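You operate a simulated robot arm through the tools that you are given. There is no shell and no other tool. Be economical: measure what you need, move in short steps, check, and stop when the job is done.

You are at the controls of a simulated two-armed robot. One attempt, no reset.

## Task
Pull both tank strap bolts up with the nut runner, blue bolt first.
Fine: shut the fuel cap before you start; the runner is set at 50, one run a bolt, and it goes back on the tank top.

The check looks at the end state, three seconds after you hand in, the way a careful person would. Anything else that was tipped, shoved, dropped, spilled or broken makes it a failure. Lids that push on must go on centred and level and be pressed home; caps that screw on are set level and turned clockwise until they are tight.

## Robot
Two 6-joint arms with two-finger parallel grippers on one trunk, on a base that drives. Base frame: it is fixed to the floor where the robot stands at the start and does not move with it; the origin is under the middle of the robot, x ahead of it, y to its left, z up. Units: mm, degrees, N and s.
The left shoulder is at the start at [60, 187, 1222], the right one opposite. With the tool pointing down near the work surface each hand reaches from about 240 to 620 mm from the robot's upright axis, wherever it stands, measured 20 degrees to its own side. Places, roughly: fuel cap [500, 0, 1000]; blue strap bolt [400, 400, 900]; white strap bolt [400, -200, 900]; fuel tank top [500, 300, 900]; runner knob [400, 200, 1000]; fuel tank [600, 100, 700]. Payload 1.57 kg a hand.
The TCP of each hand is the grasp point between the finger pads, 30 mm short of the fingertips. In the tool frame z runs along the fingers and y along their closing line. Largest opening 110 mm; finger width 24, thickness 12; the body of the gripper, 48 by 112 mm, starts 78 mm behind the TCP.
Orientation is that of the tool frame in the base frame, as a unit quaternion [w, x, y, z]. With the fingers straight down and closing along the base's y, the tool's x points along the base's -x, its y along +y and its z along -z.

## Interface
- The arms move only by the tool apply_moves. It takes "left_steps", "right_steps" or both (then of equal length, played together; a hand with none holds still); each is a list of rows, each a list of 3 entries, a list of its own where there are three numbers: the shift along the tool's x, y, z in mm, then the turn, a rotation vector about the tool's x, y, z in degrees, then the gripper command, from -1 (fully open) to 1 (shut), values between in proportion. In form: [[[x, y, z], [wx, wy, wz], hand], ...]. A call has 1 to 20 rows; each row shifts and turns the commanded pose from where the row before left it, along the tool's axes as they then stand. Rows are played at 5 a second. More than 50 mm and 8.6 degrees between two rows, or a gripper value outside its range, and nothing of the call is played. Where a pose cannot be reached the arm comes as near as it can. A force on the tool above 70 N (or 10 N above the force at the start of the call, whichever is more), or a blocked arm, ends the call early, and 0.2 s more pass. Each finger travels about 153 mm/s and halts on what it meets, pressing with about 27 N; the grip force reading is that of the motor and also rises with nothing between the fingers. The clock runs only during rows and for 0.2 s after the last one: add rows that do not move to give the fingers time. The reply holds the time, the measured pose of the TCP, the force on the tool along the base axes, the opening and the grip force, in the units named above and with some noise.
- Cameras (640 x 400 px; columns grow to the right, rows downward): "scene" is now at [8.5, 22.2, 1758.7]; the picture's right is [0.30, -0.95, 0.00], its down [-0.78, -0.25, -0.58] and it looks along [0.55, 0.18, -0.82] (base axes); focal length 275 px, centre (320, 200). "left" rides on the left gripper at [70, -16, -141] in its tool frame; the picture's right is [0.23, 0.97, 0.00], its down [-0.86, 0.20, -0.48] and it looks along [-0.47, 0.11, 0.88] (tool axes); focal length 222 px, centre (320, 200). "right" rides on the right gripper at [70, 16, -141] in its tool frame; the picture's right is [-0.23, 0.97, 0.00], its down [-0.86, -0.20, -0.48] and it looks along [-0.47, -0.11, 0.88] (tool axes); focal length 222 px, centre (320, 200). There is no depth. A picture from a camera that has moved, and an enlarged one, comes with that camera's place and axes in the base frame and with its lens.
- get_image(camera): a new picture of that camera. The clock stands still meanwhile.
- raise_lower(by): slides the trunk up (or, below 0, down) by that many mm; the arms and the scene camera ride with it, the base frame stays. It gives what a move gives, with no picture.
- drive_base(legs): drives the robot by 1 to 6 legs, each [ahead, left, turn to the left] in mm, mm and degrees, along the robot's own axes; the way and the turn of a leg run together, so that a leg with both is an arc; at most 1500 mm and 180 degrees a leg. The arms and the cameras ride along, it lands a little off, and it stops where it bumps. It gives what a move gives.
- aim_head(pan, tilt): turns the head with the scene camera to pan (to the left, within 86 degrees either way) and tilt (down, from -29 to 69), counted from straight ahead of the robot. It gives what a move gives.
- inspect(camera, box): a new picture of the part [left, top, right, bottom] of that camera's present view, enlarged. The clock stands still meanwhile.
- sign_off(): hands the job in; it is judged then, once.

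Work in short steps. Places have to be worked out from the pictures, the camera data and where the tool is seen: move nearer, look again, correct. Check each grasp and each placing, and mend what went wrong. You have 120 turns and 108 pictures in all, those below and enlarged ones among them. Open the grippers and draw the arms clear of the work before you hand the job in, unless the task says otherwise; then end with one line.

The tools are called after "Call:" as a command line: name --argument value ..., lists and objects as JSON in quotes. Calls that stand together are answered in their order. apply_moves: Moves the arms, as the interface text tells. Its arguments: {"type":"object","properties":{"left_steps":{"type":"array"},"right_steps":{"type":"array"}},"required":[]} The other tools are called the same way: raise_lower (by) slides the trunk up or down; drive_base (legs) drives the base; aim_head (pan, tilt) turns the head that bears the scene camera; get_image (camera) takes a picture; inspect (camera, box) takes an enlarged picture of a part of a camera's view; sign_off () hands the job in.

At the start:

```text
time: 0.0
left_tcp_pos: [433.0, 305.5, 1223.5]
left_tool_rot: [-0.001, 0.0, 1.0, -0.001]
left_force: [0.1, -0.4, -0.2]
left_gripper_width: 110.1
left_grip_force: 0.1
right_tcp_pos: [399.8, -66.9, 1316.6]
right_tool_rot: [0.0, -0.001, 1.0, 0.0]
right_force: [0.2, 0.6, 0.1]
right_gripper_width: 109.9
right_grip_force: 0.2
trunk travel left (down, up): [-850.0, 140.0]
robot x, y, heading: [3.0, -2.6, -0.2]
head pan, tilt: [17.6, 54.6]
```

scene: 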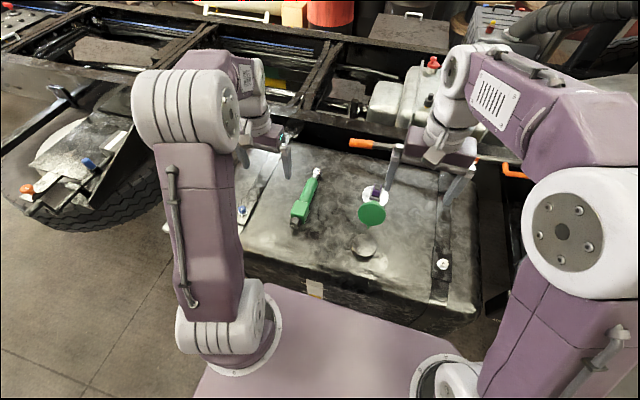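
right: 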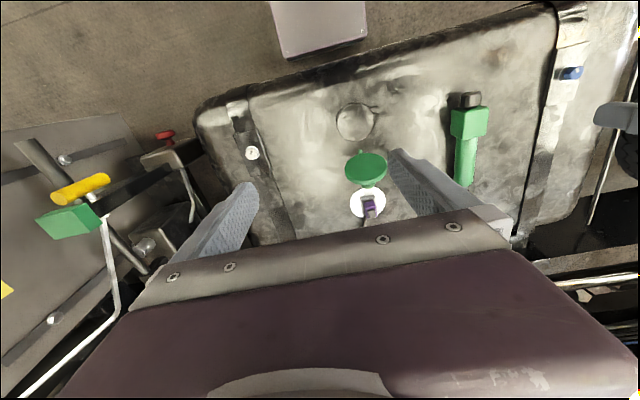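
left: 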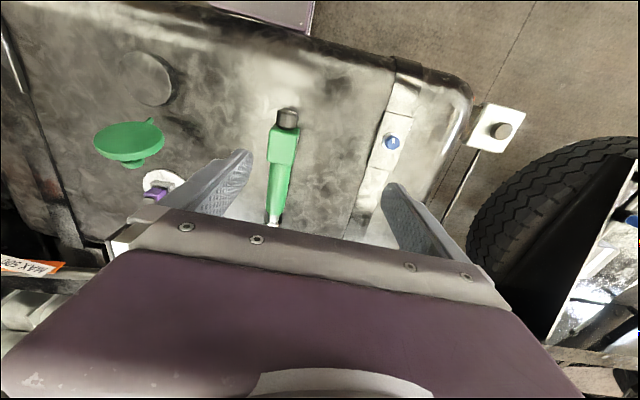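

The pictures show the tank with the green runner lying on it, a green hinged fuel cap standing open, and the white and blue bolts. I'll take enlarged views for detail first.

Call:
inspect --camera "scene" --box '[220, 130, 480, 300]'

Call:
inspect --camera "left" --box '[80, 40, 440, 240]'

Call:
inspect --camera "right" --box '[220, 60, 600, 260]'

```text
2.35 times, centred on (350, 215) of scene
camera zoom: at [8.5, 22.2, 1758.7], right [0.3, -0.95, 0.0], down [-0.78, -0.25, -0.58], along [0.55, 0.18, -0.82], focal length 647 px, centre (249, 165)
```

zoom: 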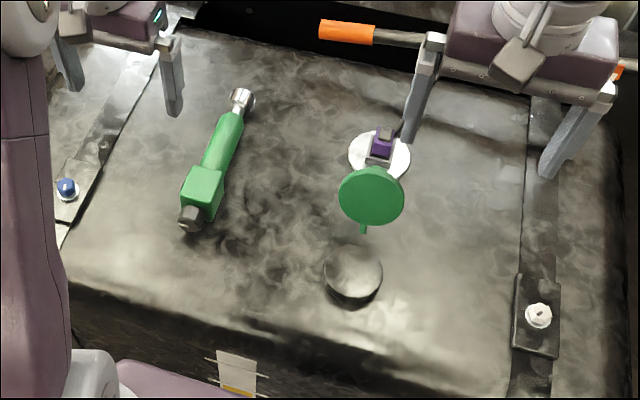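

```text
1.78 times, centred on (260, 140) of left
camera zoom: at [363.9, 288.7, 1365.2], right [-0.23, 0.97, 0.0], down [0.86, 0.2, 0.48], along [0.47, 0.11, -0.88], focal length 395 px, centre (427, 307)
```

zoom: 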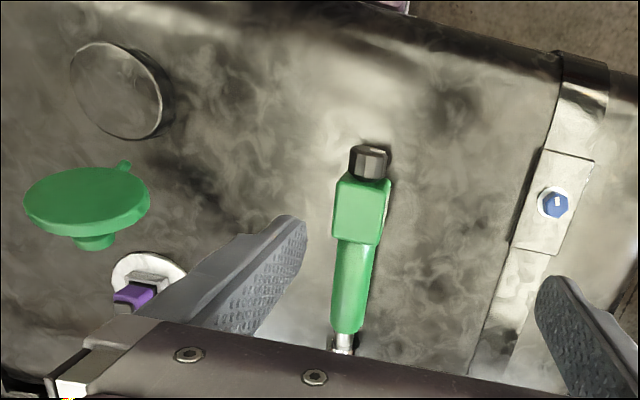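

```text
1.68 times, centred on (410, 160) of right
camera zoom: at [330.5, -51.3, 1457.4], right [0.23, 0.97, 0.0], down [0.86, -0.2, 0.48], along [0.47, -0.11, -0.88], focal length 374 px, centre (168, 267)
```

zoom: 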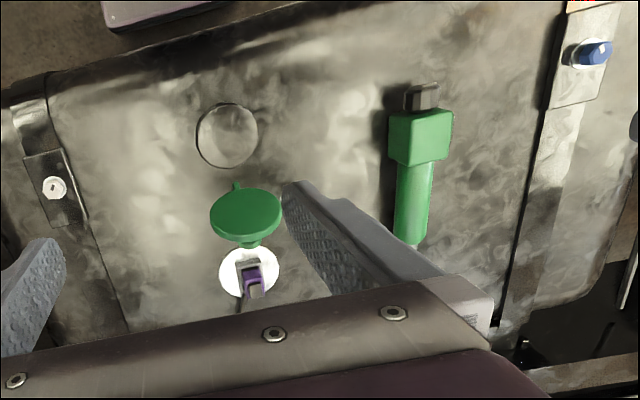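

I see an orange label on the left camera's edge and need to know the runner's knob markings and the cap's structure. I'll look closer at each.

Call:
inspect --camera "left" --box '[0, 240, 80, 290]'

Call:
inspect --camera "left" --box '[240, 90, 340, 240]'

Call:
inspect --camera "scene" --box '[340, 170, 410, 214]'

```text
8.00 times, centred on (40, 265) of left
camera zoom: at [363.9, 288.7, 1365.2], right [-0.23, 0.97, 0.0], down [0.86, 0.2, 0.48], along [0.47, 0.11, -0.88], focal length 1777 px, centre (2560, -320)
```

zoom: 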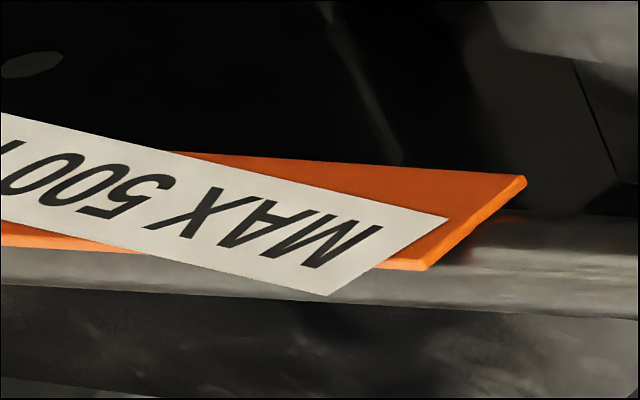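

```text
2.67 times, centred on (290, 165) of left
camera zoom: at [363.9, 288.7, 1365.2], right [-0.23, 0.97, 0.0], down [0.86, 0.2, 0.48], along [0.47, 0.11, -0.88], focal length 592 px, centre (400, 293)
```

zoom: 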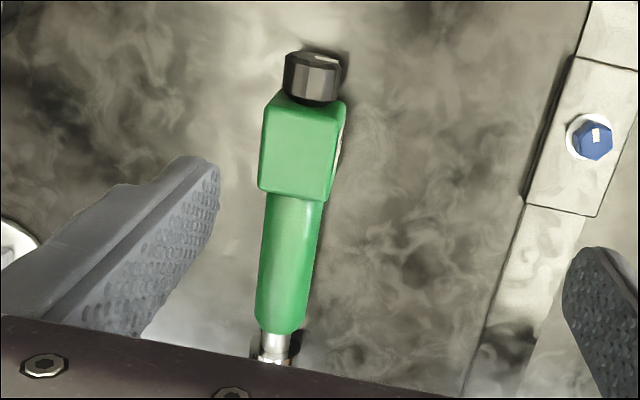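

```text
9.09 times, centred on (375, 192) of scene
camera zoom: at [8.5, 22.2, 1758.7], right [0.3, -0.95, 0.0], down [-0.78, -0.25, -0.58], along [0.55, 0.18, -0.82], focal length 2498 px, centre (-180, 273)
```

zoom: 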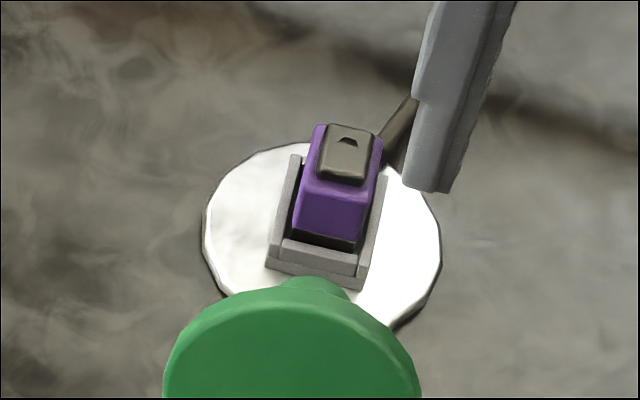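

The green cap seems to stand tilted open at about (518, 10, 1000), with its underside facing away from the robot. The purple item is a sender plug to avoid. I'll move the right hand out to the right and roll it to look at the cap from the side.

Call:
apply_moves --right_steps '[[[0, -45, 0], [-8, 0, 0], -1], [[0, -45, 0], [-8, 0, 0], -1], [[0, -45, 0], [-8, 0, 0], -1], [[0, -40, 20], [-8, 0, 0], -1], [[0, -40, 20], [-8, 0, 0], -1], [[0, 0, 0], [0, 0, 0], -1]]'

Call:
get_image --camera "right"

Call:
get_image --camera "scene"

```text
time: 1.4
left_tcp_pos: [433.2, 307.1, 1224.7]
left_tool_rot: [0.0, 0.001, 1.0, 0.0]
left_force: [0.3, -0.4, -0.3]
left_gripper_width: 110.2
left_grip_force: 0.0
right_tcp_pos: [400.1, -246.5, 1225.1]
right_tool_rot: [0.0, 0.0, 0.94, 0.341]
right_force: [0.4, -0.9, 0.6]
right_gripper_width: 109.9
right_grip_force: 0.1
trunk travel left (down, up): [-850.0, 140.0]
robot x, y, heading: [-0.4, -1.4, -0.1]
head pan, tilt: [17.6, 54.6]
```

```text
98 pictures are left
camera right: at [329.4, -325.3, 1342.3], right [0.23, 0.75, 0.63], down [0.85, -0.46, 0.24], along [0.47, 0.48, -0.74], focal length 222 px, centre (320, 200)
```

right: 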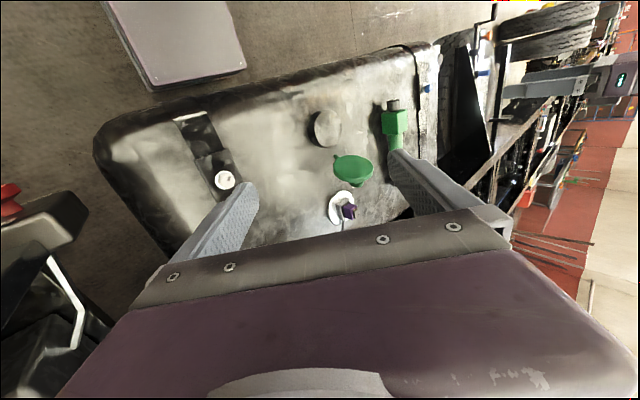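

```text
97 pictures are left
camera scene: at [7.9, 23.7, 1758.6], right [0.3, -0.95, 0.0], down [-0.78, -0.25, -0.58], along [0.55, 0.17, -0.82], focal length 275 px, centre (320, 200)
```

scene: 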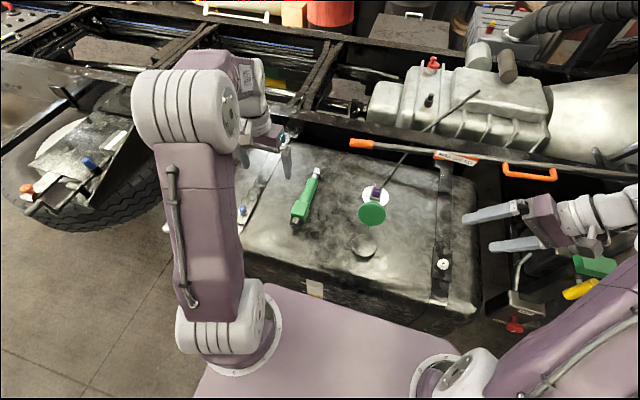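

The view is clearer now. I'll enlarge the cap from the right hand camera.

Call:
inspect --camera "right" --box '[300, 95, 400, 235]'

Call:
inspect --camera "scene" --box '[340, 190, 400, 265]'

Call:
inspect --camera "left" --box '[80, 40, 220, 220]'

```text
2.86 times, centred on (350, 165) of right
camera zoom: at [329.4, -325.3, 1342.3], right [0.23, 0.75, 0.63], down [0.85, -0.46, 0.24], along [0.47, 0.48, -0.74], focal length 635 px, centre (234, 300)
```

zoom: 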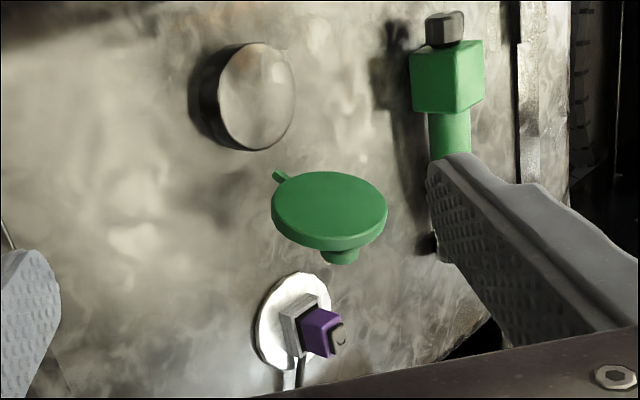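

```text
5.33 times, centred on (370, 228) of scene
camera zoom: at [7.9, 23.7, 1758.6], right [0.3, -0.95, 0.0], down [-0.78, -0.25, -0.58], along [0.55, 0.17, -0.82], focal length 1466 px, centre (53, 53)
```

zoom: 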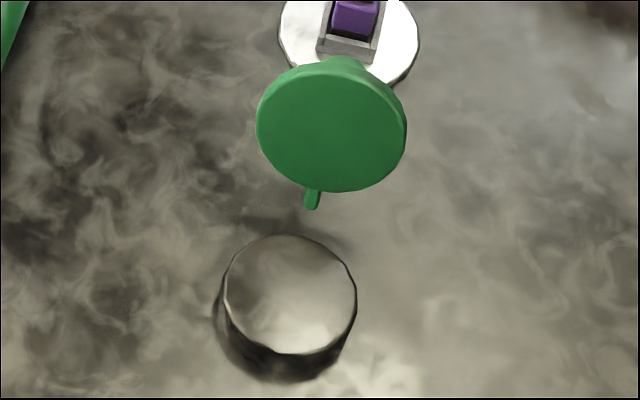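

```text
2.22 times, centred on (150, 130) of left
camera zoom: at [363.5, 289.9, 1365.1], right [-0.23, 0.97, 0.0], down [0.86, 0.2, 0.48], along [0.47, 0.11, -0.88], focal length 494 px, centre (698, 356)
```

zoom: 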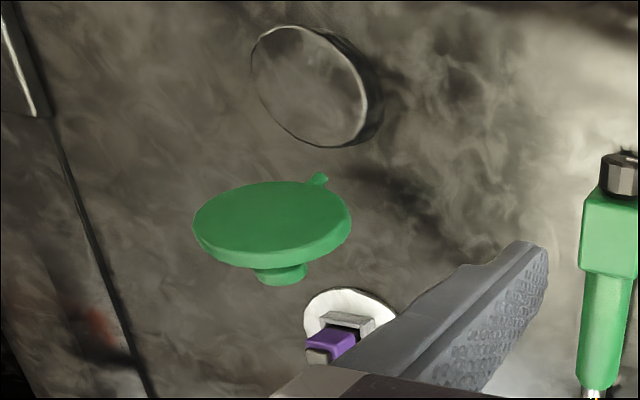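

The cap is hinged at the filler's far rim and leans back about 135°, flat underside towards us. The sender plug stays well behind it at x≈660. Next I look closely at the runner and its knob.

Call:
inspect --camera "scene" --box '[280, 160, 330, 235]'

Call:
inspect --camera "left" --box '[260, 95, 320, 235]'

Call:
inspect --camera "left" --box '[370, 110, 420, 160]'

Call:
inspect --camera "right" --box '[200, 150, 250, 200]'

```text
5.33 times, centred on (305, 198) of scene
camera zoom: at [7.9, 23.7, 1758.6], right [0.3, -0.95, 0.0], down [-0.78, -0.25, -0.58], along [0.55, 0.17, -0.82], focal length 1466 px, centre (400, 213)
```

zoom: 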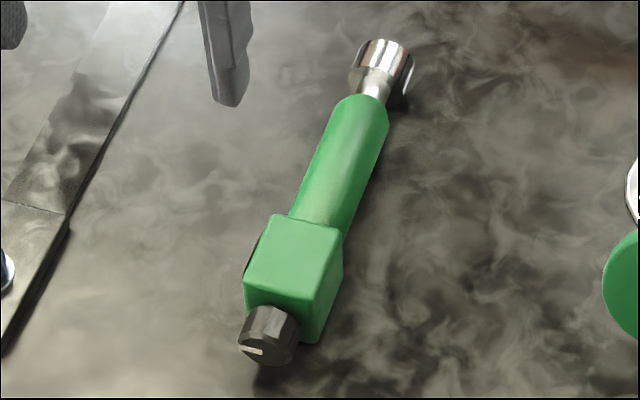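

```text
2.86 times, centred on (290, 165) of left
camera zoom: at [363.5, 289.9, 1365.1], right [-0.23, 0.97, 0.0], down [0.86, 0.2, 0.48], along [0.47, 0.11, -0.88], focal length 635 px, centre (406, 300)
```

zoom: 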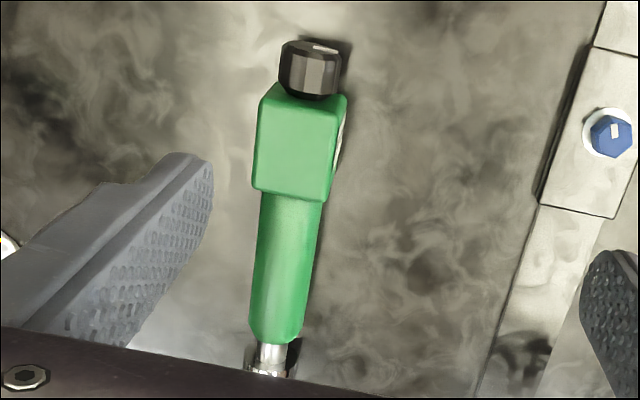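

```text
8.00 times, centred on (395, 135) of left
camera zoom: at [363.5, 289.9, 1365.1], right [-0.23, 0.97, 0.0], down [0.86, 0.2, 0.48], along [0.47, 0.11, -0.88], focal length 1777 px, centre (-280, 720)
```

zoom: 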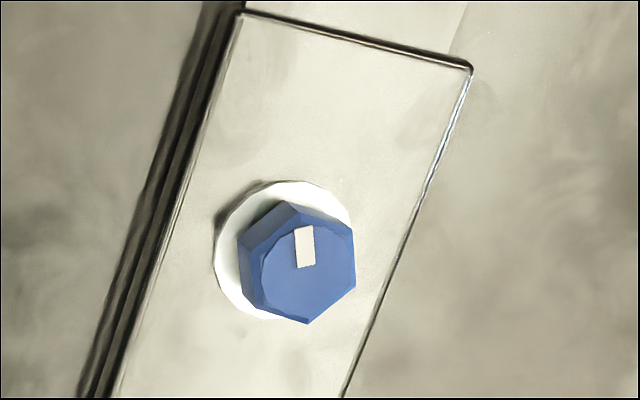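

```text
8.00 times, centred on (225, 175) of right
camera zoom: at [329.4, -325.3, 1342.3], right [0.23, 0.75, 0.63], down [0.85, -0.46, 0.24], along [0.47, 0.48, -0.74], focal length 1777 px, centre (1080, 400)
```

zoom: 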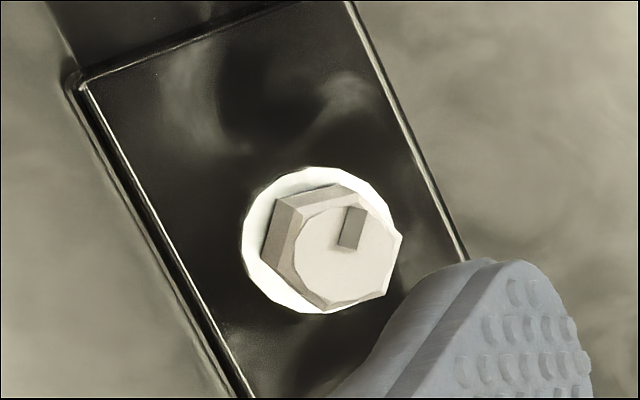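

The runner has a dark knob with a white pointer on its end and a chrome socket at the other; I'll read the dial once it is lifted. First I shut the cap: bring the right hand upright with closed fingers, high above a spot behind the cap.

Call:
apply_moves --right_steps '[[[0, 0, 0], [8, 0, 0], 1], [[0, 0, 0], [8, 0, 0], 1], [[0, 0, 0], [8, 0, 0], 1], [[0, 0, 0], [8, 0, 0], 1], [[0, 0, 0], [8, 0, 0], 1], [[-30, 40, 0], [0, 0, 0], 1], [[-30, 40, 0], [0, 0, 0], 1], [[-30, 38, 15], [0, 0, 0], 1], [[-30, 38, 15], [0, 0, 0], 1], [[-25, 33, 15], [0, 0, 0], 1], [[-25, 33, 15], [0, 0, 0], 1], [[-20, 33, 15], [0, 0, 0], 1], [[0, 0, 0], [0, 0, 0], 1]]'

Call:
get_image --camera "scene"

Call:
get_image --camera "right"

```text
refused: row 8 steps farther than a row can; nothing moved
```

```text
89 pictures are left
camera scene: at [7.9, 23.7, 1758.6], right [0.3, -0.95, 0.0], down [-0.78, -0.25, -0.58], along [0.55, 0.17, -0.82], focal length 275 px, centre (320, 200)
```

scene: 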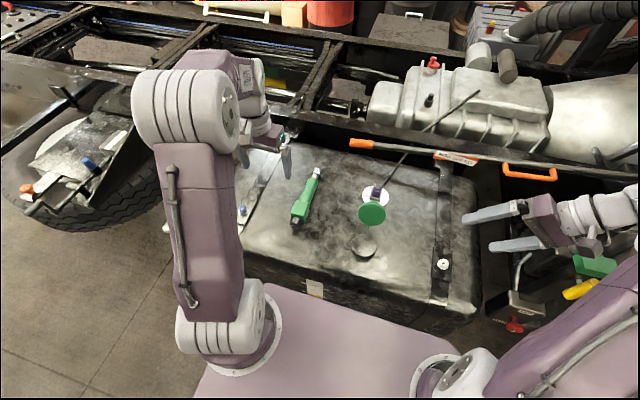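

```text
88 pictures are left
camera right: at [329.4, -325.3, 1342.3], right [0.23, 0.75, 0.63], down [0.85, -0.46, 0.24], along [0.47, 0.48, -0.74], focal length 222 px, centre (320, 200)
```

right: 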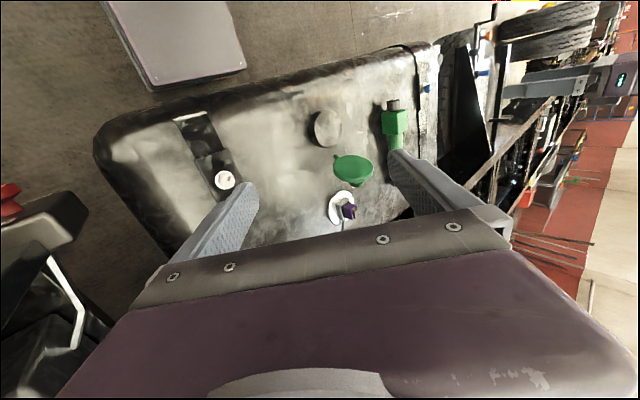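

The shift limit is 50 mm in total per row. Triangulating again: cap centre (520, 11, 997), top edge about (540, 11, 1034), hinge near (494, 3, 945). I redo the move to a point behind the cap, staying high.

Call:
apply_moves --right_steps '[[[0, 0, 0], [8, 0, 0], 1], [[0, 0, 0], [8, 0, 0], 1], [[0, 0, 0], [8, 0, 0], 1], [[0, 0, 0], [8, 0, 0], 1], [[0, 0, 0], [8, 0, 0], 1], [[-30, 38, 0], [0, 0, 0], 1], [[-30, 38, 0], [0, 0, 0], 1], [[-30, 38, 0], [0, 0, 0], 1], [[-30, 38, 0], [0, 0, 0], 1], [[-30, 35, 0], [0, 0, 0], 1], [[-25, 35, 0], [0, 0, 0], 1], [[-15, 34, 25], [0, 0, 0], 1], [[0, 0, 40], [0, 0, 0], 1], [[0, 0, 0], [0, 0, 0], 1]]'

Call:
get_image --camera "scene"

Call:
get_image --camera "right"

```text
time: 4.4
left_tcp_pos: [433.1, 304.0, 1223.3]
left_tool_rot: [0.0, 0.0, 1.0, 0.0]
left_force: [-0.4, -1.3, 0.0]
left_gripper_width: 110.2
left_grip_force: 0.1
right_tcp_pos: [560.5, -18.0, 1154.4]
right_tool_rot: [0.0, 0.0, 1.0, 0.0]
right_force: [-0.3, -0.9, 0.1]
right_gripper_width: 0.1
right_grip_force: 21.1
right hand out of reach, approached as far as the arm can: row 11, 12
trunk travel left (down, up): [-850.0, 140.0]
robot x, y, heading: [0.1, 0.2, 0.0]
head pan, tilt: [17.6, 54.6]
```

```text
87 pictures are left
camera scene: at [8.8, 21.5, 1758.7], right [0.3, -0.95, 0.0], down [-0.78, -0.25, -0.58], along [0.55, 0.18, -0.82], focal length 275 px, centre (320, 200)
```

scene: 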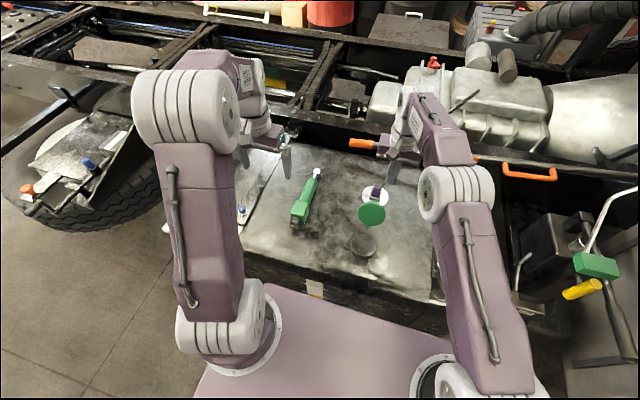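

```text
86 pictures are left
camera right: at [490.3, -3.2, 1296.5], right [0.23, 0.97, 0.0], down [0.86, -0.2, 0.48], along [0.47, -0.11, -0.88], focal length 222 px, centre (320, 200)
```

right: 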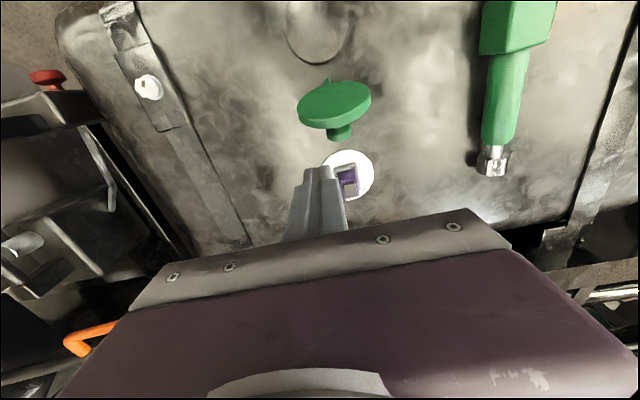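

Reach ends at x≈560 at this height, but lower down it should extend. I go sideways clear of the cap, lower, then extend behind it.

Call:
apply_moves --right_steps '[[[0, -45, 0], [0, 0, 0], 1], [[0, 0, 40], [0, 0, 0], 1], [[0, 0, 40], [0, 0, 0], 1], [[-28, 0, 15], [0, 0, 0], 1], [[0, 0, 0], [0, 0, 0], 1]]'

Call:
get_image --camera "right"

```text
time: 5.6
left_tcp_pos: [433.0, 305.1, 1224.0]
left_tool_rot: [0.0, 0.001, 1.0, 0.0]
left_force: [-0.3, 0.1, 0.1]
left_gripper_width: 109.9
left_grip_force: 0.0
right_tcp_pos: [586.7, -63.2, 1061.2]
right_tool_rot: [0.0, 0.0, 1.0, 0.0]
right_force: [-0.8, 0.1, 0.1]
right_gripper_width: 0.0
right_grip_force: 21.3
trunk travel left (down, up): [-850.0, 140.0]
robot x, y, heading: [-2.8, -1.5, -0.0]
head pan, tilt: [17.6, 54.6]
```

```text
85 pictures are left
camera right: at [516.1, -47.7, 1202.4], right [0.23, 0.97, 0.0], down [0.86, -0.2, 0.48], along [0.47, -0.11, -0.88], focal length 222 px, centre (320, 200)
```

right: 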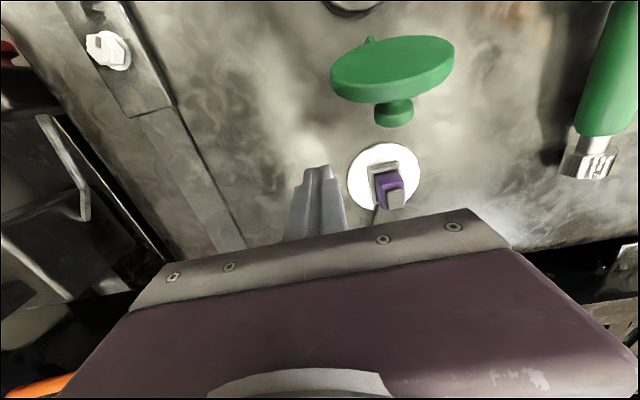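

The stub on the cap's back ends near x=558 and my finger front is at 575, so there is room. I lower 15 mm and slide in behind the cap.

Call:
apply_moves --right_steps '[[[0, 0, 16], [0, 0, 0], 1], [[0, 36, 0], [0, 0, 0], 1], [[0, 36, 0], [0, 0, 0], 1], [[0, 0, 0], [0, 0, 0], 1]]'

Call:
get_image --camera "right"

Call:
inspect --camera "scene" --box '[320, 150, 440, 270]'

```text
time: 6.6
left_tcp_pos: [435.4, 303.7, 1224.2]
left_tool_rot: [-0.001, 0.0, 1.0, 0.001]
left_force: [-0.6, -0.9, -0.5]
left_gripper_width: 109.9
left_grip_force: 0.0
right_tcp_pos: [568.7, -10.9, 1045.1]
right_tool_rot: [0.0, 0.0, 1.0, 0.001]
right_force: [4.8, -7.7, 6.3]
right_gripper_width: 0.2
right_grip_force: 21.2
right hand out of reach, approached as far as the arm can: row 1, 2, 3
trunk travel left (down, up): [-850.0, 140.0]
robot x, y, heading: [3.1, 2.9, 0.1]
head pan, tilt: [17.6, 54.6]
```

```text
84 pictures are left
camera right: at [498.8, 4.7, 1185.7], right [0.23, 0.97, 0.0], down [0.85, -0.2, 0.48], along [0.47, -0.11, -0.88], focal length 222 px, centre (320, 200)
```

right: 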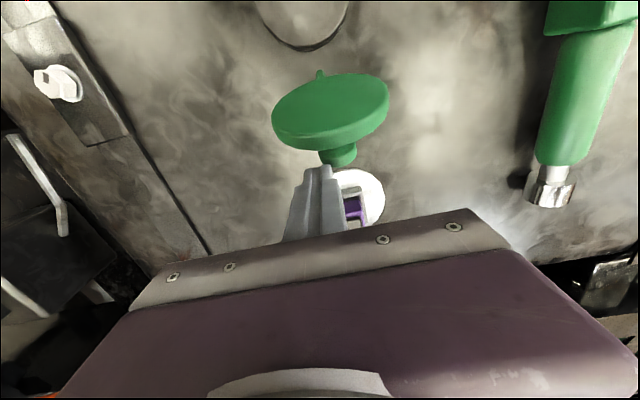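

```text
3.33 times, centred on (380, 210) of scene
camera zoom: at [9.9, 19.7, 1758.8], right [0.3, -0.95, 0.0], down [-0.78, -0.25, -0.58], along [0.55, 0.18, -0.82], focal length 916 px, centre (120, 167)
```

zoom: 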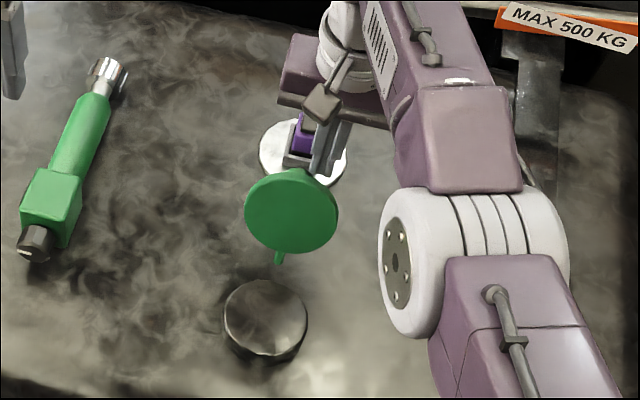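

The finger touches the cap's back, with a reading of about 10 N. Now I push it towards the robot in small steps, rising slightly.

Call:
apply_moves --right_steps '[[[12, 3, -6], [0, 0, 0], 1], [[15, 3, -5], [0, 0, 0], 1], [[15, 3, -3], [0, 0, 0], 1], [[15, 3, 0], [0, 0, 0], 1], [[0, 0, 0], [0, 0, 0], 1]]'

Call:
get_image --camera "right"

Call:
inspect --camera "scene" --box '[320, 150, 440, 270]'

```text
time: 7.8
left_tcp_pos: [434.3, 307.2, 1222.9]
left_tool_rot: [0.0, 0.0, 1.0, -0.001]
left_force: [-0.5, -0.3, -0.4]
left_gripper_width: 110.3
left_grip_force: 0.1
right_tcp_pos: [555.1, 22.8, 1058.3]
right_tool_rot: [-0.002, 0.0, 1.0, 0.0]
right_force: [-0.1, -0.4, -0.5]
right_gripper_width: 0.0
right_grip_force: 21.4
right hand out of reach, approached as far as the arm can: row 1, 2, 3, 4
trunk travel left (down, up): [-850.0, 140.0]
robot x, y, heading: [3.1, -2.6, -0.1]
head pan, tilt: [17.6, 54.6]
```

```text
82 pictures are left
camera right: at [485.4, 38.2, 1199.4], right [0.23, 0.97, 0.0], down [0.86, -0.2, 0.48], along [0.46, -0.11, -0.88], focal length 222 px, centre (320, 200)
```

right: 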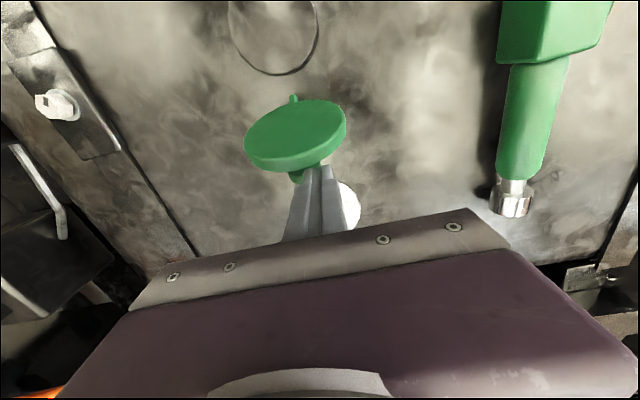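

```text
3.33 times, centred on (380, 210) of scene
camera zoom: at [8.5, 24.1, 1758.6], right [0.3, -0.95, 0.0], down [-0.78, -0.25, -0.58], along [0.55, 0.17, -0.82], focal length 916 px, centre (120, 167)
```

zoom: 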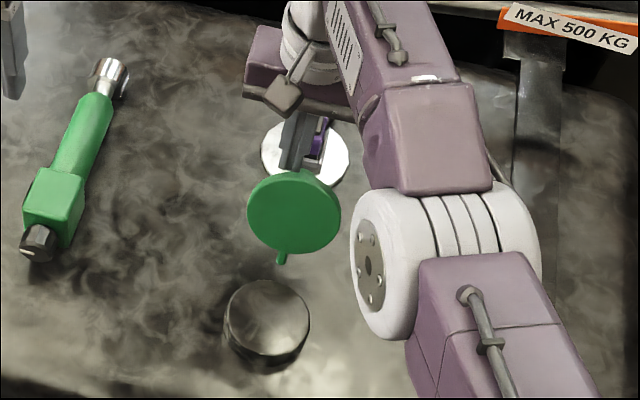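

The commanded pose overshot reach, so the hand has only just come to x=555 without moving the cap. I keep pushing in -x and bring y back to about 11.

Call:
apply_moves --right_steps '[[[0, -20, 0], [0, 0, 0], 1], [[5, -16, 0], [0, 0, 0], 1], [[15, 0, 3], [0, 0, 0], 1], [[15, 0, 0], [0, 0, 0], 1], [[15, 0, 0], [0, 0, 0], 1], [[0, 0, 0], [0, 0, 0], 1]]'

Call:
get_image --camera "right"

Call:
inspect --camera "scene" --box '[320, 150, 440, 270]'

```text
time: 9.2
left_tcp_pos: [433.5, 305.1, 1224.0]
left_tool_rot: [0.0, -0.001, 1.0, 0.0]
left_force: [0.4, -0.7, 0.3]
left_gripper_width: 110.0
left_grip_force: 0.0
right_tcp_pos: [564.2, -3.8, 1054.6]
right_tool_rot: [-0.001, 0.0, 1.0, -0.001]
right_force: [-0.7, 0.7, 1.2]
right_gripper_width: 0.0
right_grip_force: 21.2
right hand out of reach, approached as far as the arm can: row 1, 2, 3, 4, 5
trunk travel left (down, up): [-850.0, 140.0]
robot x, y, heading: [-2.4, -0.8, 0.1]
head pan, tilt: [17.6, 54.6]
```

```text
80 pictures are left
camera right: at [494.9, 13.1, 1196.1], right [0.23, 0.97, 0.0], down [0.86, -0.2, 0.48], along [0.46, -0.11, -0.88], focal length 222 px, centre (320, 200)
```

right: 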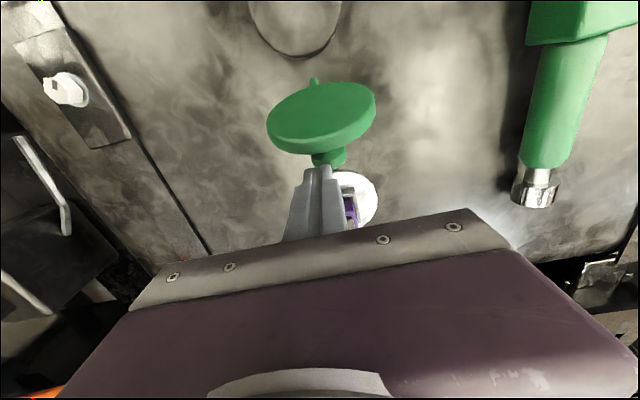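

```text
3.33 times, centred on (380, 210) of scene
camera zoom: at [8.5, 22.6, 1758.6], right [0.3, -0.95, 0.0], down [-0.78, -0.25, -0.58], along [0.55, 0.18, -0.82], focal length 916 px, centre (120, 167)
```

zoom: 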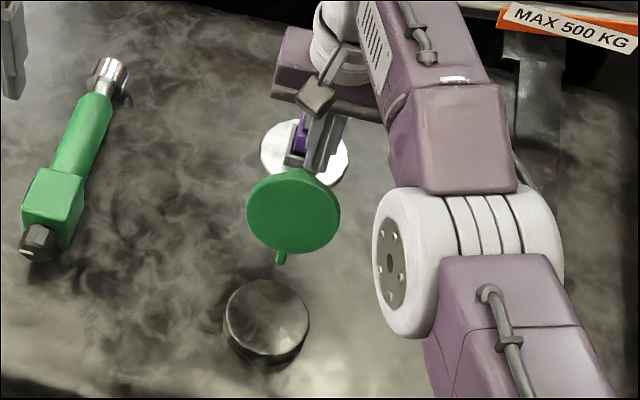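

The commanded target is still beyond reach. I pull further back in -x until it bites.

Call:
apply_moves --right_steps '[[[15, 4, 0], [0, 0, 0], 1], [[15, 4, 0], [0, 0, 0], 1], [[15, 4, 0], [0, 0, 0], 1], [[0, 0, 0], [0, 0, 0], 1]]'

Call:
get_image --camera "right"

```text
time: 10.2
left_tcp_pos: [434.7, 305.3, 1223.8]
left_tool_rot: [0.0, 0.0, 1.0, 0.001]
left_force: [-0.2, -0.1, -0.4]
left_gripper_width: 110.1
left_grip_force: 0.1
right_tcp_pos: [554.5, 21.7, 1053.7]
right_tool_rot: [-0.002, 0.0, 1.0, -0.001]
right_force: [0.1, 0.8, 0.2]
right_gripper_width: 0.1
right_grip_force: 20.9
right hand out of reach, approached as far as the arm can: row 1, 2, 3
trunk travel left (down, up): [-850.0, 140.0]
robot x, y, heading: [0.7, 2.2, 0.0]
head pan, tilt: [17.6, 54.6]
```

```text
78 pictures are left
camera right: at [485.1, 37.5, 1195.0], right [0.23, 0.97, 0.0], down [0.86, -0.2, 0.48], along [0.46, -0.11, -0.88], focal length 222 px, centre (320, 200)
```

right: 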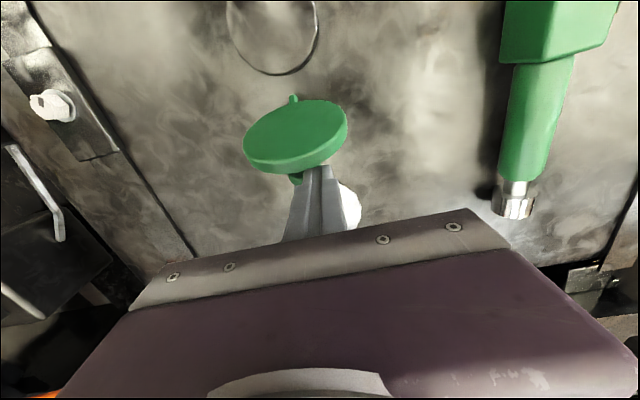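

The target should now be right at the reach boundary. I continue the push.

Call:
apply_moves --right_steps '[[[15, -4, 0], [0, 0, 0], 1], [[15, -4, 0], [0, 0, 0], 1], [[15, -2, 0], [0, 0, 0], 1], [[0, 0, 0], [0, 0, 0], 1]]'

Call:
get_image --camera "right"

```text
time: 11.2
left_tcp_pos: [434.6, 304.9, 1225.5]
left_tool_rot: [0.0, 0.0, 1.0, 0.0]
left_force: [0.2, 0.4, -0.1]
left_gripper_width: 110.2
left_grip_force: 0.0
right_tcp_pos: [554.2, 25.4, 1052.7]
right_tool_rot: [0.001, 0.0, 1.0, 0.0]
right_force: [-0.7, -0.1, 0.2]
right_gripper_width: 0.1
right_grip_force: 21.6
right hand out of reach, approached as far as the arm can: row 1, 2, 3
trunk travel left (down, up): [-850.0, 140.0]
robot x, y, heading: [1.1, 3.7, -0.3]
head pan, tilt: [17.6, 54.6]
```

```text
77 pictures are left
camera right: at [484.0, 40.2, 1193.9], right [0.23, 0.97, 0.0], down [0.86, -0.2, 0.48], along [0.46, -0.11, -0.88], focal length 222 px, centre (320, 200)
```

right: 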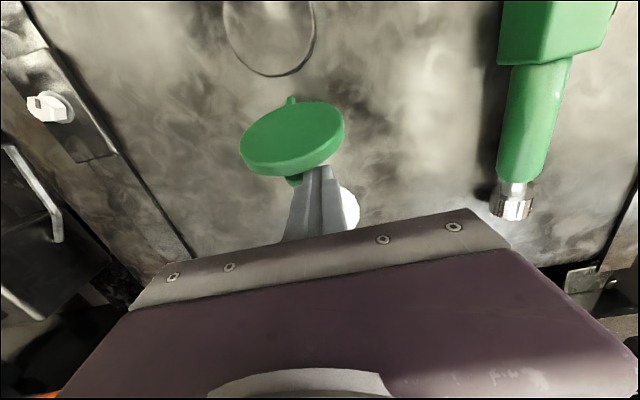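

The arm seems stuck in its stretched pose: no force and no x motion. I'll lift up and move outwards to let it unbend, and check how it follows.

Call:
apply_moves --right_steps '[[[0, 0, -30], [0, 0, 0], 1], [[0, 0, -30], [0, 0, 0], 1], [[0, -30, 0], [0, 0, 0], 1], [[0, 0, 0], [0, 0, 0], 1]]'

```text
time: 12.2
left_tcp_pos: [434.5, 305.1, 1224.4]
left_tool_rot: [0.0, 0.0, 1.0, 0.0]
left_force: [-0.1, 0.3, 0.2]
left_gripper_width: 109.7
left_grip_force: 0.0
right_tcp_pos: [563.0, -0.4, 1113.0]
right_tool_rot: [-0.002, 0.0, 1.0, -0.001]
right_force: [0.3, -0.6, 0.6]
right_gripper_width: 0.0
right_grip_force: 21.6
right hand out of reach, approached as far as the arm can: row 3
trunk travel left (down, up): [-850.0, 140.0]
robot x, y, heading: [2.6, 0.4, 0.0]
head pan, tilt: [17.6, 54.6]
```

Sideways moves slide along the reach circle. I test one large pull straight back.

Call:
apply_moves --right_steps '[[[48, -8, 0], [0, 0, 0], 1], [[0, 0, 0], [0, 0, 0], 1], [[40, 0, -10], [0, 0, 0], 1], [[0, 0, 0], [0, 0, 0], 1]]'

Call:
get_image --camera "scene"

```text
time: 13.2
left_tcp_pos: [434.2, 305.7, 1224.2]
left_tool_rot: [0.001, -0.001, 1.0, 0.0]
left_force: [0.6, 0.6, -0.8]
left_gripper_width: 110.0
left_grip_force: 0.0
right_tcp_pos: [558.9, 10.8, 1120.0]
right_tool_rot: [-0.001, 0.0, 1.0, 0.0]
right_force: [-0.4, -0.4, 0.6]
right_gripper_width: 0.0
right_grip_force: 21.0
right hand out of reach, approached as far as the arm can: row 1, 3
trunk travel left (down, up): [-850.0, 140.0]
robot x, y, heading: [-1.8, -3.3, -0.4]
head pan, tilt: [17.6, 54.6]
```

```text
76 pictures are left
camera scene: at [8.8, 21.9, 1758.7], right [0.3, -0.95, 0.0], down [-0.78, -0.25, -0.58], along [0.55, 0.18, -0.82], focal length 275 px, centre (320, 200)
```

scene: 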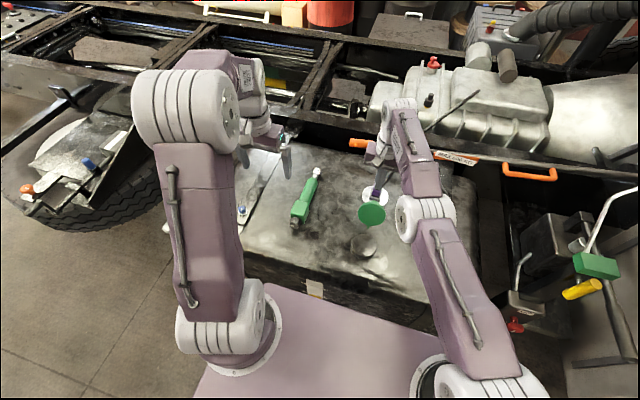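

The right arm is fully straight, a singular pose. I command a long retreat towards its shoulder and upward, clear above everything, to unbend it.

Call:
apply_moves --right_steps '[[[30, -12, -25], [0, 0, 0], 1], [[30, -12, -25], [0, 0, 0], 1], [[30, -12, -25], [0, 0, 0], 1], [[30, -12, -25], [0, 0, 0], 1], [[30, -12, 0], [0, 0, 0], 1], [[0, 0, 0], [0, 0, 0], 1]]'

```text
time: 14.6
left_tcp_pos: [433.3, 305.5, 1224.0]
left_tool_rot: [0.0, 0.0, 1.0, 0.0]
left_force: [0.5, -1.6, 0.4]
left_gripper_width: 110.1
left_grip_force: 0.1
right_tcp_pos: [547.9, 2.4, 1202.7]
right_tool_rot: [-0.002, 0.001, 1.0, 0.0]
right_force: [-0.1, 0.4, -0.5]
right_gripper_width: 0.1
right_grip_force: 21.3
right hand out of reach, approached as far as the arm can: row 1, 2, 3, 4, 5
trunk travel left (down, up): [-850.0, 140.0]
robot x, y, heading: [1.5, -2.3, -0.0]
head pan, tilt: [17.6, 54.6]
```

Still straight. I try pitching the tool, which moves the wrist inward relative to the fingertips.

Call:
apply_moves --right_steps '[[[0, 0, 0], [0, -8, 0], 1], [[0, 0, 0], [0, -8, 0], 1], [[0, 0, 0], [0, -8, 0], 1], [[0, 0, 0], [0, -8, 0], 1], [[0, 0, 0], [0, 0, 0], 1]]'

```text
time: 15.8
left_tcp_pos: [433.9, 306.2, 1224.1]
left_tool_rot: [-0.001, 0.0, 1.0, 0.0]
left_force: [0.0, -0.6, -0.6]
left_gripper_width: 110.0
left_grip_force: 0.0
right_tcp_pos: [607.3, 36.0, 1245.2]
right_tool_rot: [0.17, -0.001, 0.985, -0.002]
right_force: [1.2, -0.7, 0.2]
right_gripper_width: 0.2
right_grip_force: 22.0
right hand out of reach, approached as far as the arm can: row 1, 2, 3, 4
trunk travel left (down, up): [-850.0, 140.0]
robot x, y, heading: [1.4, 3.8, 0.0]
head pan, tilt: [17.6, 54.6]
```

The arm stays straight. From this height a straight vertical descent cuts inside the reach sphere, which worked earlier; I try that, well clear above the cap at x≈607.

Call:
apply_moves --right_steps '[[[14, 0, 37], [0, 0, 0], 1], [[14, 0, 37], [0, 0, 0], 1], [[14, 0, 37], [0, 0, 0], 1], [[40, -15, -12], [0, 0, 0], 1], [[40, -15, -12], [0, 0, 0], 1], [[0, 0, 0], [0, 0, 0], 1]]'

```text
time: 17.2
left_tcp_pos: [432.6, 305.1, 1224.0]
left_tool_rot: [-0.001, 0.001, 1.0, 0.0]
left_force: [-0.5, -0.2, -0.4]
left_gripper_width: 109.9
left_grip_force: 0.0
right_tcp_pos: [623.1, 49.1, 1130.3]
right_tool_rot: [0.17, 0.001, 0.985, -0.002]
right_force: [-0.4, 0.0, -0.8]
right_gripper_width: 0.2
right_grip_force: 21.0
right hand out of reach, approached as far as the arm can: row 1, 2, 3, 4, 5
trunk travel left (down, up): [-850.0, 140.0]
robot x, y, heading: [0.8, 1.4, 0.2]
head pan, tilt: [17.6, 54.6]
```

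Still locked straight. Now I try pitching the other way, fingers back towards the robot, which should drive the elbow in its bending direction.

Call:
apply_moves --right_steps '[[[0, 0, -20], [0, 8, 0], 1], [[0, 0, -20], [0, 8, 0], 1], [[0, 0, -20], [0, 8, 0], 1], [[0, 0, -20], [0, 8, 0], 1], [[30, 0, -20], [0, 8, 0], 1], [[30, 0, 0], [0, 0, 0], 1], [[0, 0, 0], [0, 0, 0], 1]]'

```text
time: 18.8
left_tcp_pos: [434.5, 306.3, 1224.2]
left_tool_rot: [0.0, 0.0, 1.0, 0.001]
left_force: [0.1, 0.0, 0.2]
left_gripper_width: 110.0
left_grip_force: 0.0
right_tcp_pos: [452.5, 5.7, 1222.8]
right_tool_rot: [-0.143, 0.0, 0.99, -0.002]
right_force: [-0.4, 0.0, -0.1]
right_gripper_width: 0.0
right_grip_force: 21.4
right hand out of reach, approached as far as the arm can: row 1, 2, 3, 4, 5
trunk travel left (down, up): [-850.0, 140.0]
robot x, y, heading: [-0.4, 0.6, 0.3]
head pan, tilt: [17.6, 54.6]
```

The last row was reached, so the arm is bent again. I move it back a little more and set the tool upright.

Call:
apply_moves --right_steps '[[[30, 0, 0], [0, 0, 0], 1], [[30, -10, 0], [0, -8, 0], 1], [[0, 0, 0], [0, -8.4, 0], 1], [[0, 0, 0], [0, 0, 0], 1]]'

```text
time: 19.8
left_tcp_pos: [434.3, 306.0, 1223.6]
left_tool_rot: [-0.001, 0.0, 1.0, 0.0]
left_force: [-0.4, 0.0, 0.1]
left_gripper_width: 110.1
left_grip_force: 0.0
right_tcp_pos: [394.5, -5.3, 1237.8]
right_tool_rot: [-0.001, 0.0, 1.0, -0.002]
right_force: [-1.0, -1.0, -0.1]
right_gripper_width: 0.0
right_grip_force: 21.9
trunk travel left (down, up): [-850.0, 140.0]
robot x, y, heading: [0.1, 2.5, -0.2]
head pan, tilt: [17.6, 54.6]
```

The arm is free. I'll stay away from full stretch: driving the base 150 mm left puts the right shoulder straight in line with the cap.

Call:
drive_base --legs '[[0, 150, 0]]'

Call:
get_image --camera "scene"

```text
time: 21.2
left_tcp_pos: [434.2, 448.7, 1225.6]
left_tool_rot: [0.0, 0.001, 1.0, 0.001]
left_force: [-0.8, -0.6, -0.1]
left_gripper_width: 109.9
left_grip_force: 0.1
right_tcp_pos: [393.5, 137.1, 1237.9]
right_tool_rot: [-0.001, 0.002, 1.0, -0.001]
right_force: [-0.3, -0.5, 0.0]
right_gripper_width: 0.2
right_grip_force: 21.4
trunk travel left (down, up): [-850.0, 140.0]
robot x, y, heading: [-1.5, 146.9, 0.1]
head pan, tilt: [17.6, 54.6]
```

```text
75 pictures are left
camera scene: at [8.7, 164.8, 1758.7], right [0.3, -0.95, 0.0], down [-0.78, -0.24, -0.58], along [0.55, 0.18, -0.81], focal length 275 px, centre (320, 200)
```

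scene: 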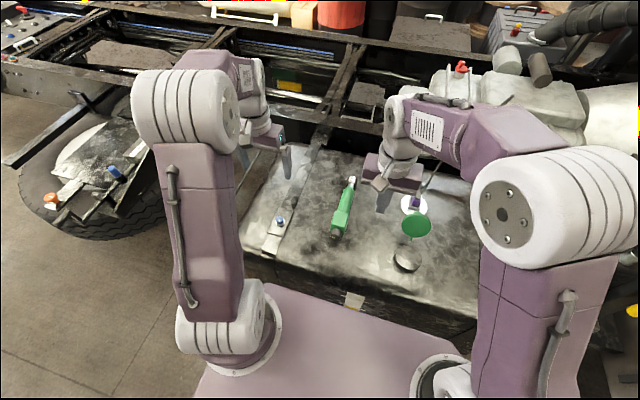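

The base moved 144 mm left. Now I bring the right hand to the side of and behind the cap, keeping x at most 572.

Call:
apply_moves --right_steps '[[[-20, -32, 10], [0, 0, 0], 1], [[-25, -32, 10], [0, 0, 0], 1], [[-25, -32, 10], [0, 0, 0], 1], [[-25, -32, 10], [0, 0, 0], 1], [[-25, -32, 10], [0, 0, 0], 1], [[-25, -32, 10], [0, 0, 0], 1], [[-20, -15, 25], [0, 0, 0], 1], [[-14, 0, 35], [0, 0, 0], 1], [[0, 0, 35], [0, 0, 0], 1], [[0, 0, 37], [0, 0, 0], 1], [[0, 0, 0], [0, 0, 0], 1]]'

Call:
get_image --camera "right"

```text
time: 23.6
left_tcp_pos: [434.0, 450.8, 1224.0]
left_tool_rot: [0.0, 0.0, 1.0, 0.0]
left_force: [-0.5, -0.1, 0.1]
left_gripper_width: 110.0
left_grip_force: 0.0
right_tcp_pos: [575.4, -69.7, 1047.0]
right_tool_rot: [0.0, 0.0, 1.0, -0.003]
right_force: [0.0, 0.5, 0.2]
right_gripper_width: 0.0
right_grip_force: 21.1
trunk travel left (down, up): [-850.0, 140.0]
robot x, y, heading: [0.7, 145.8, -0.2]
head pan, tilt: [17.6, 54.6]
```

```text
74 pictures are left
camera right: at [505.6, -53.0, 1187.3], right [0.23, 0.97, 0.0], down [0.85, -0.2, 0.48], along [0.47, -0.11, -0.88], focal length 222 px, centre (320, 200)
```

right: 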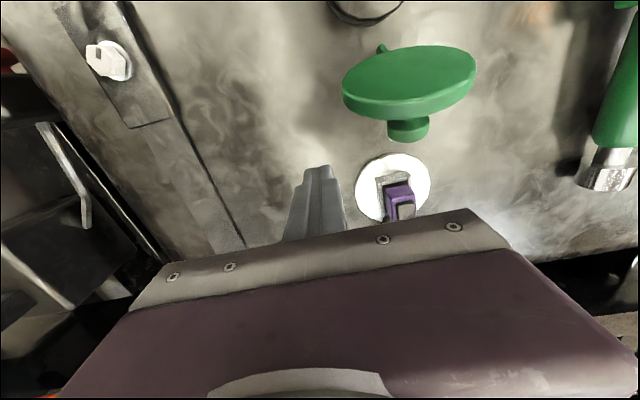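

Everything was reached this time. I slide in behind the cap (y to 10) and push back in small steps.

Call:
apply_moves --right_steps '[[[0, 40, 0], [0, 0, 0], 1], [[0, 39, 0], [0, 0, 0], 1], [[12, 0, -5], [0, 0, 0], 1], [[14, 0, -4], [0, 0, 0], 1], [[14, 0, -2], [0, 0, 0], 1], [[14, 0, 0], [0, 0, 0], 1], [[0, 0, 0], [0, 0, 0], 1]]'

Call:
get_image --camera "right"

Call:
inspect --camera "scene" --box '[360, 170, 480, 290]'

```text
time: 25.2
left_tcp_pos: [434.4, 451.7, 1224.5]
left_tool_rot: [0.0, 0.001, 1.0, -0.001]
left_force: [-1.0, 0.8, 0.2]
left_gripper_width: 110.0
left_grip_force: 0.1
right_tcp_pos: [525.1, 11.8, 1063.1]
right_tool_rot: [0.011, 0.001, 1.0, -0.001]
right_force: [25.3, -6.2, 50.2]
right_gripper_width: 0.2
right_grip_force: 21.5
trunk travel left (down, up): [-850.0, 140.0]
robot x, y, heading: [-0.2, 144.3, -0.1]
head pan, tilt: [17.6, 54.6]
```

```text
73 pictures are left
camera right: at [452.3, 28.3, 1202.3], right [0.23, 0.97, 0.0], down [0.84, -0.2, 0.5], along [0.48, -0.11, -0.87], focal length 222 px, centre (320, 200)
```

right: 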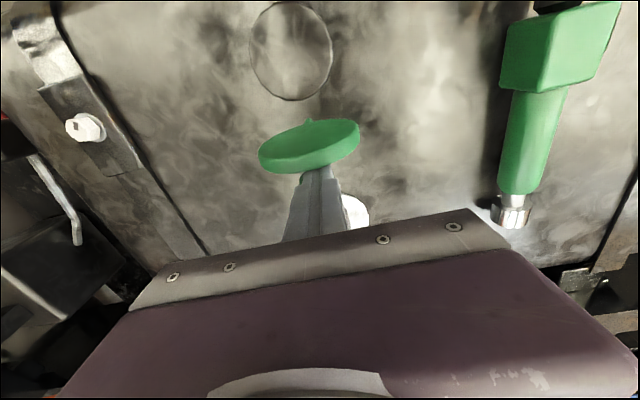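

```text
3.33 times, centred on (420, 230) of scene
camera zoom: at [8.2, 168.8, 1759.2], right [0.3, -0.95, 0.0], down [-0.78, -0.25, -0.58], along [0.55, 0.17, -0.81], focal length 916 px, centre (-13, 100)
```

zoom: 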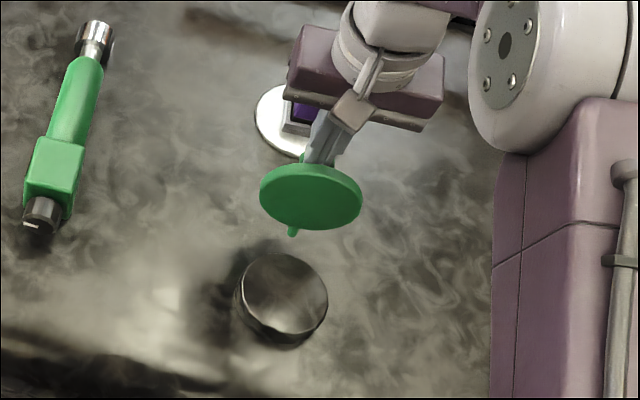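

Force rose to about 55 N: the fingertip is jammed on top of the cap's stub. I back off, go lower, and push against the end of the stub instead.

Call:
apply_moves --right_steps '[[[-20, 0, -5], [0, 0, 0], 1], [[-35, 0, 0], [0, 0, 0], 1], [[0, 0, 22], [0, 0, 0], 1], [[0, 0, 22], [0, 0, 0], 1], [[0, 0, 0], [0, 0, 0], 1]]'

Call:
get_image --camera "right"

Call:
inspect --camera "scene" --box '[360, 170, 480, 290]'

```text
time: 26.1
left_tcp_pos: [427.3, 451.8, 1226.6]
left_tool_rot: [0.003, 0.001, 1.0, 0.0]
left_force: [0.9, 0.0, 0.3]
left_gripper_width: 110.0
left_grip_force: 0.1
right_tcp_pos: [576.6, 10.1, 1047.0]
right_tool_rot: [0.014, 0.001, 1.0, -0.002]
right_force: [-18.2, 1.0, 55.0]
right_gripper_width: 0.1
right_grip_force: 21.6
trunk travel left (down, up): [-850.0, 140.0]
robot x, y, heading: [0.3, 147.5, -0.5]
head pan, tilt: [17.6, 54.6]
stopped in row 4 (right hand): the force on the tool passed its limit (the readings are from after the stop); the commanded pose is now the measured one
```

```text
71 pictures are left
camera right: at [501.4, 26.2, 1185.0], right [0.23, 0.97, 0.0], down [0.84, -0.2, 0.5], along [0.49, -0.11, -0.86], focal length 222 px, centre (320, 200)
```

right: 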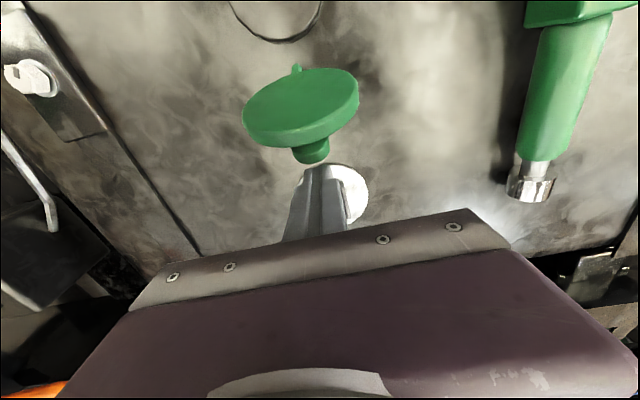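

```text
3.33 times, centred on (420, 230) of scene
camera zoom: at [-0.8, 169.8, 1758.8], right [0.3, -0.95, 0.0], down [-0.77, -0.25, -0.58], along [0.56, 0.17, -0.81], focal length 916 px, centre (-13, 100)
```

zoom: 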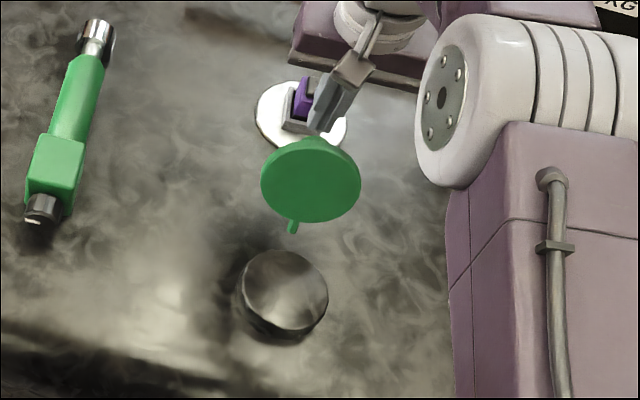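

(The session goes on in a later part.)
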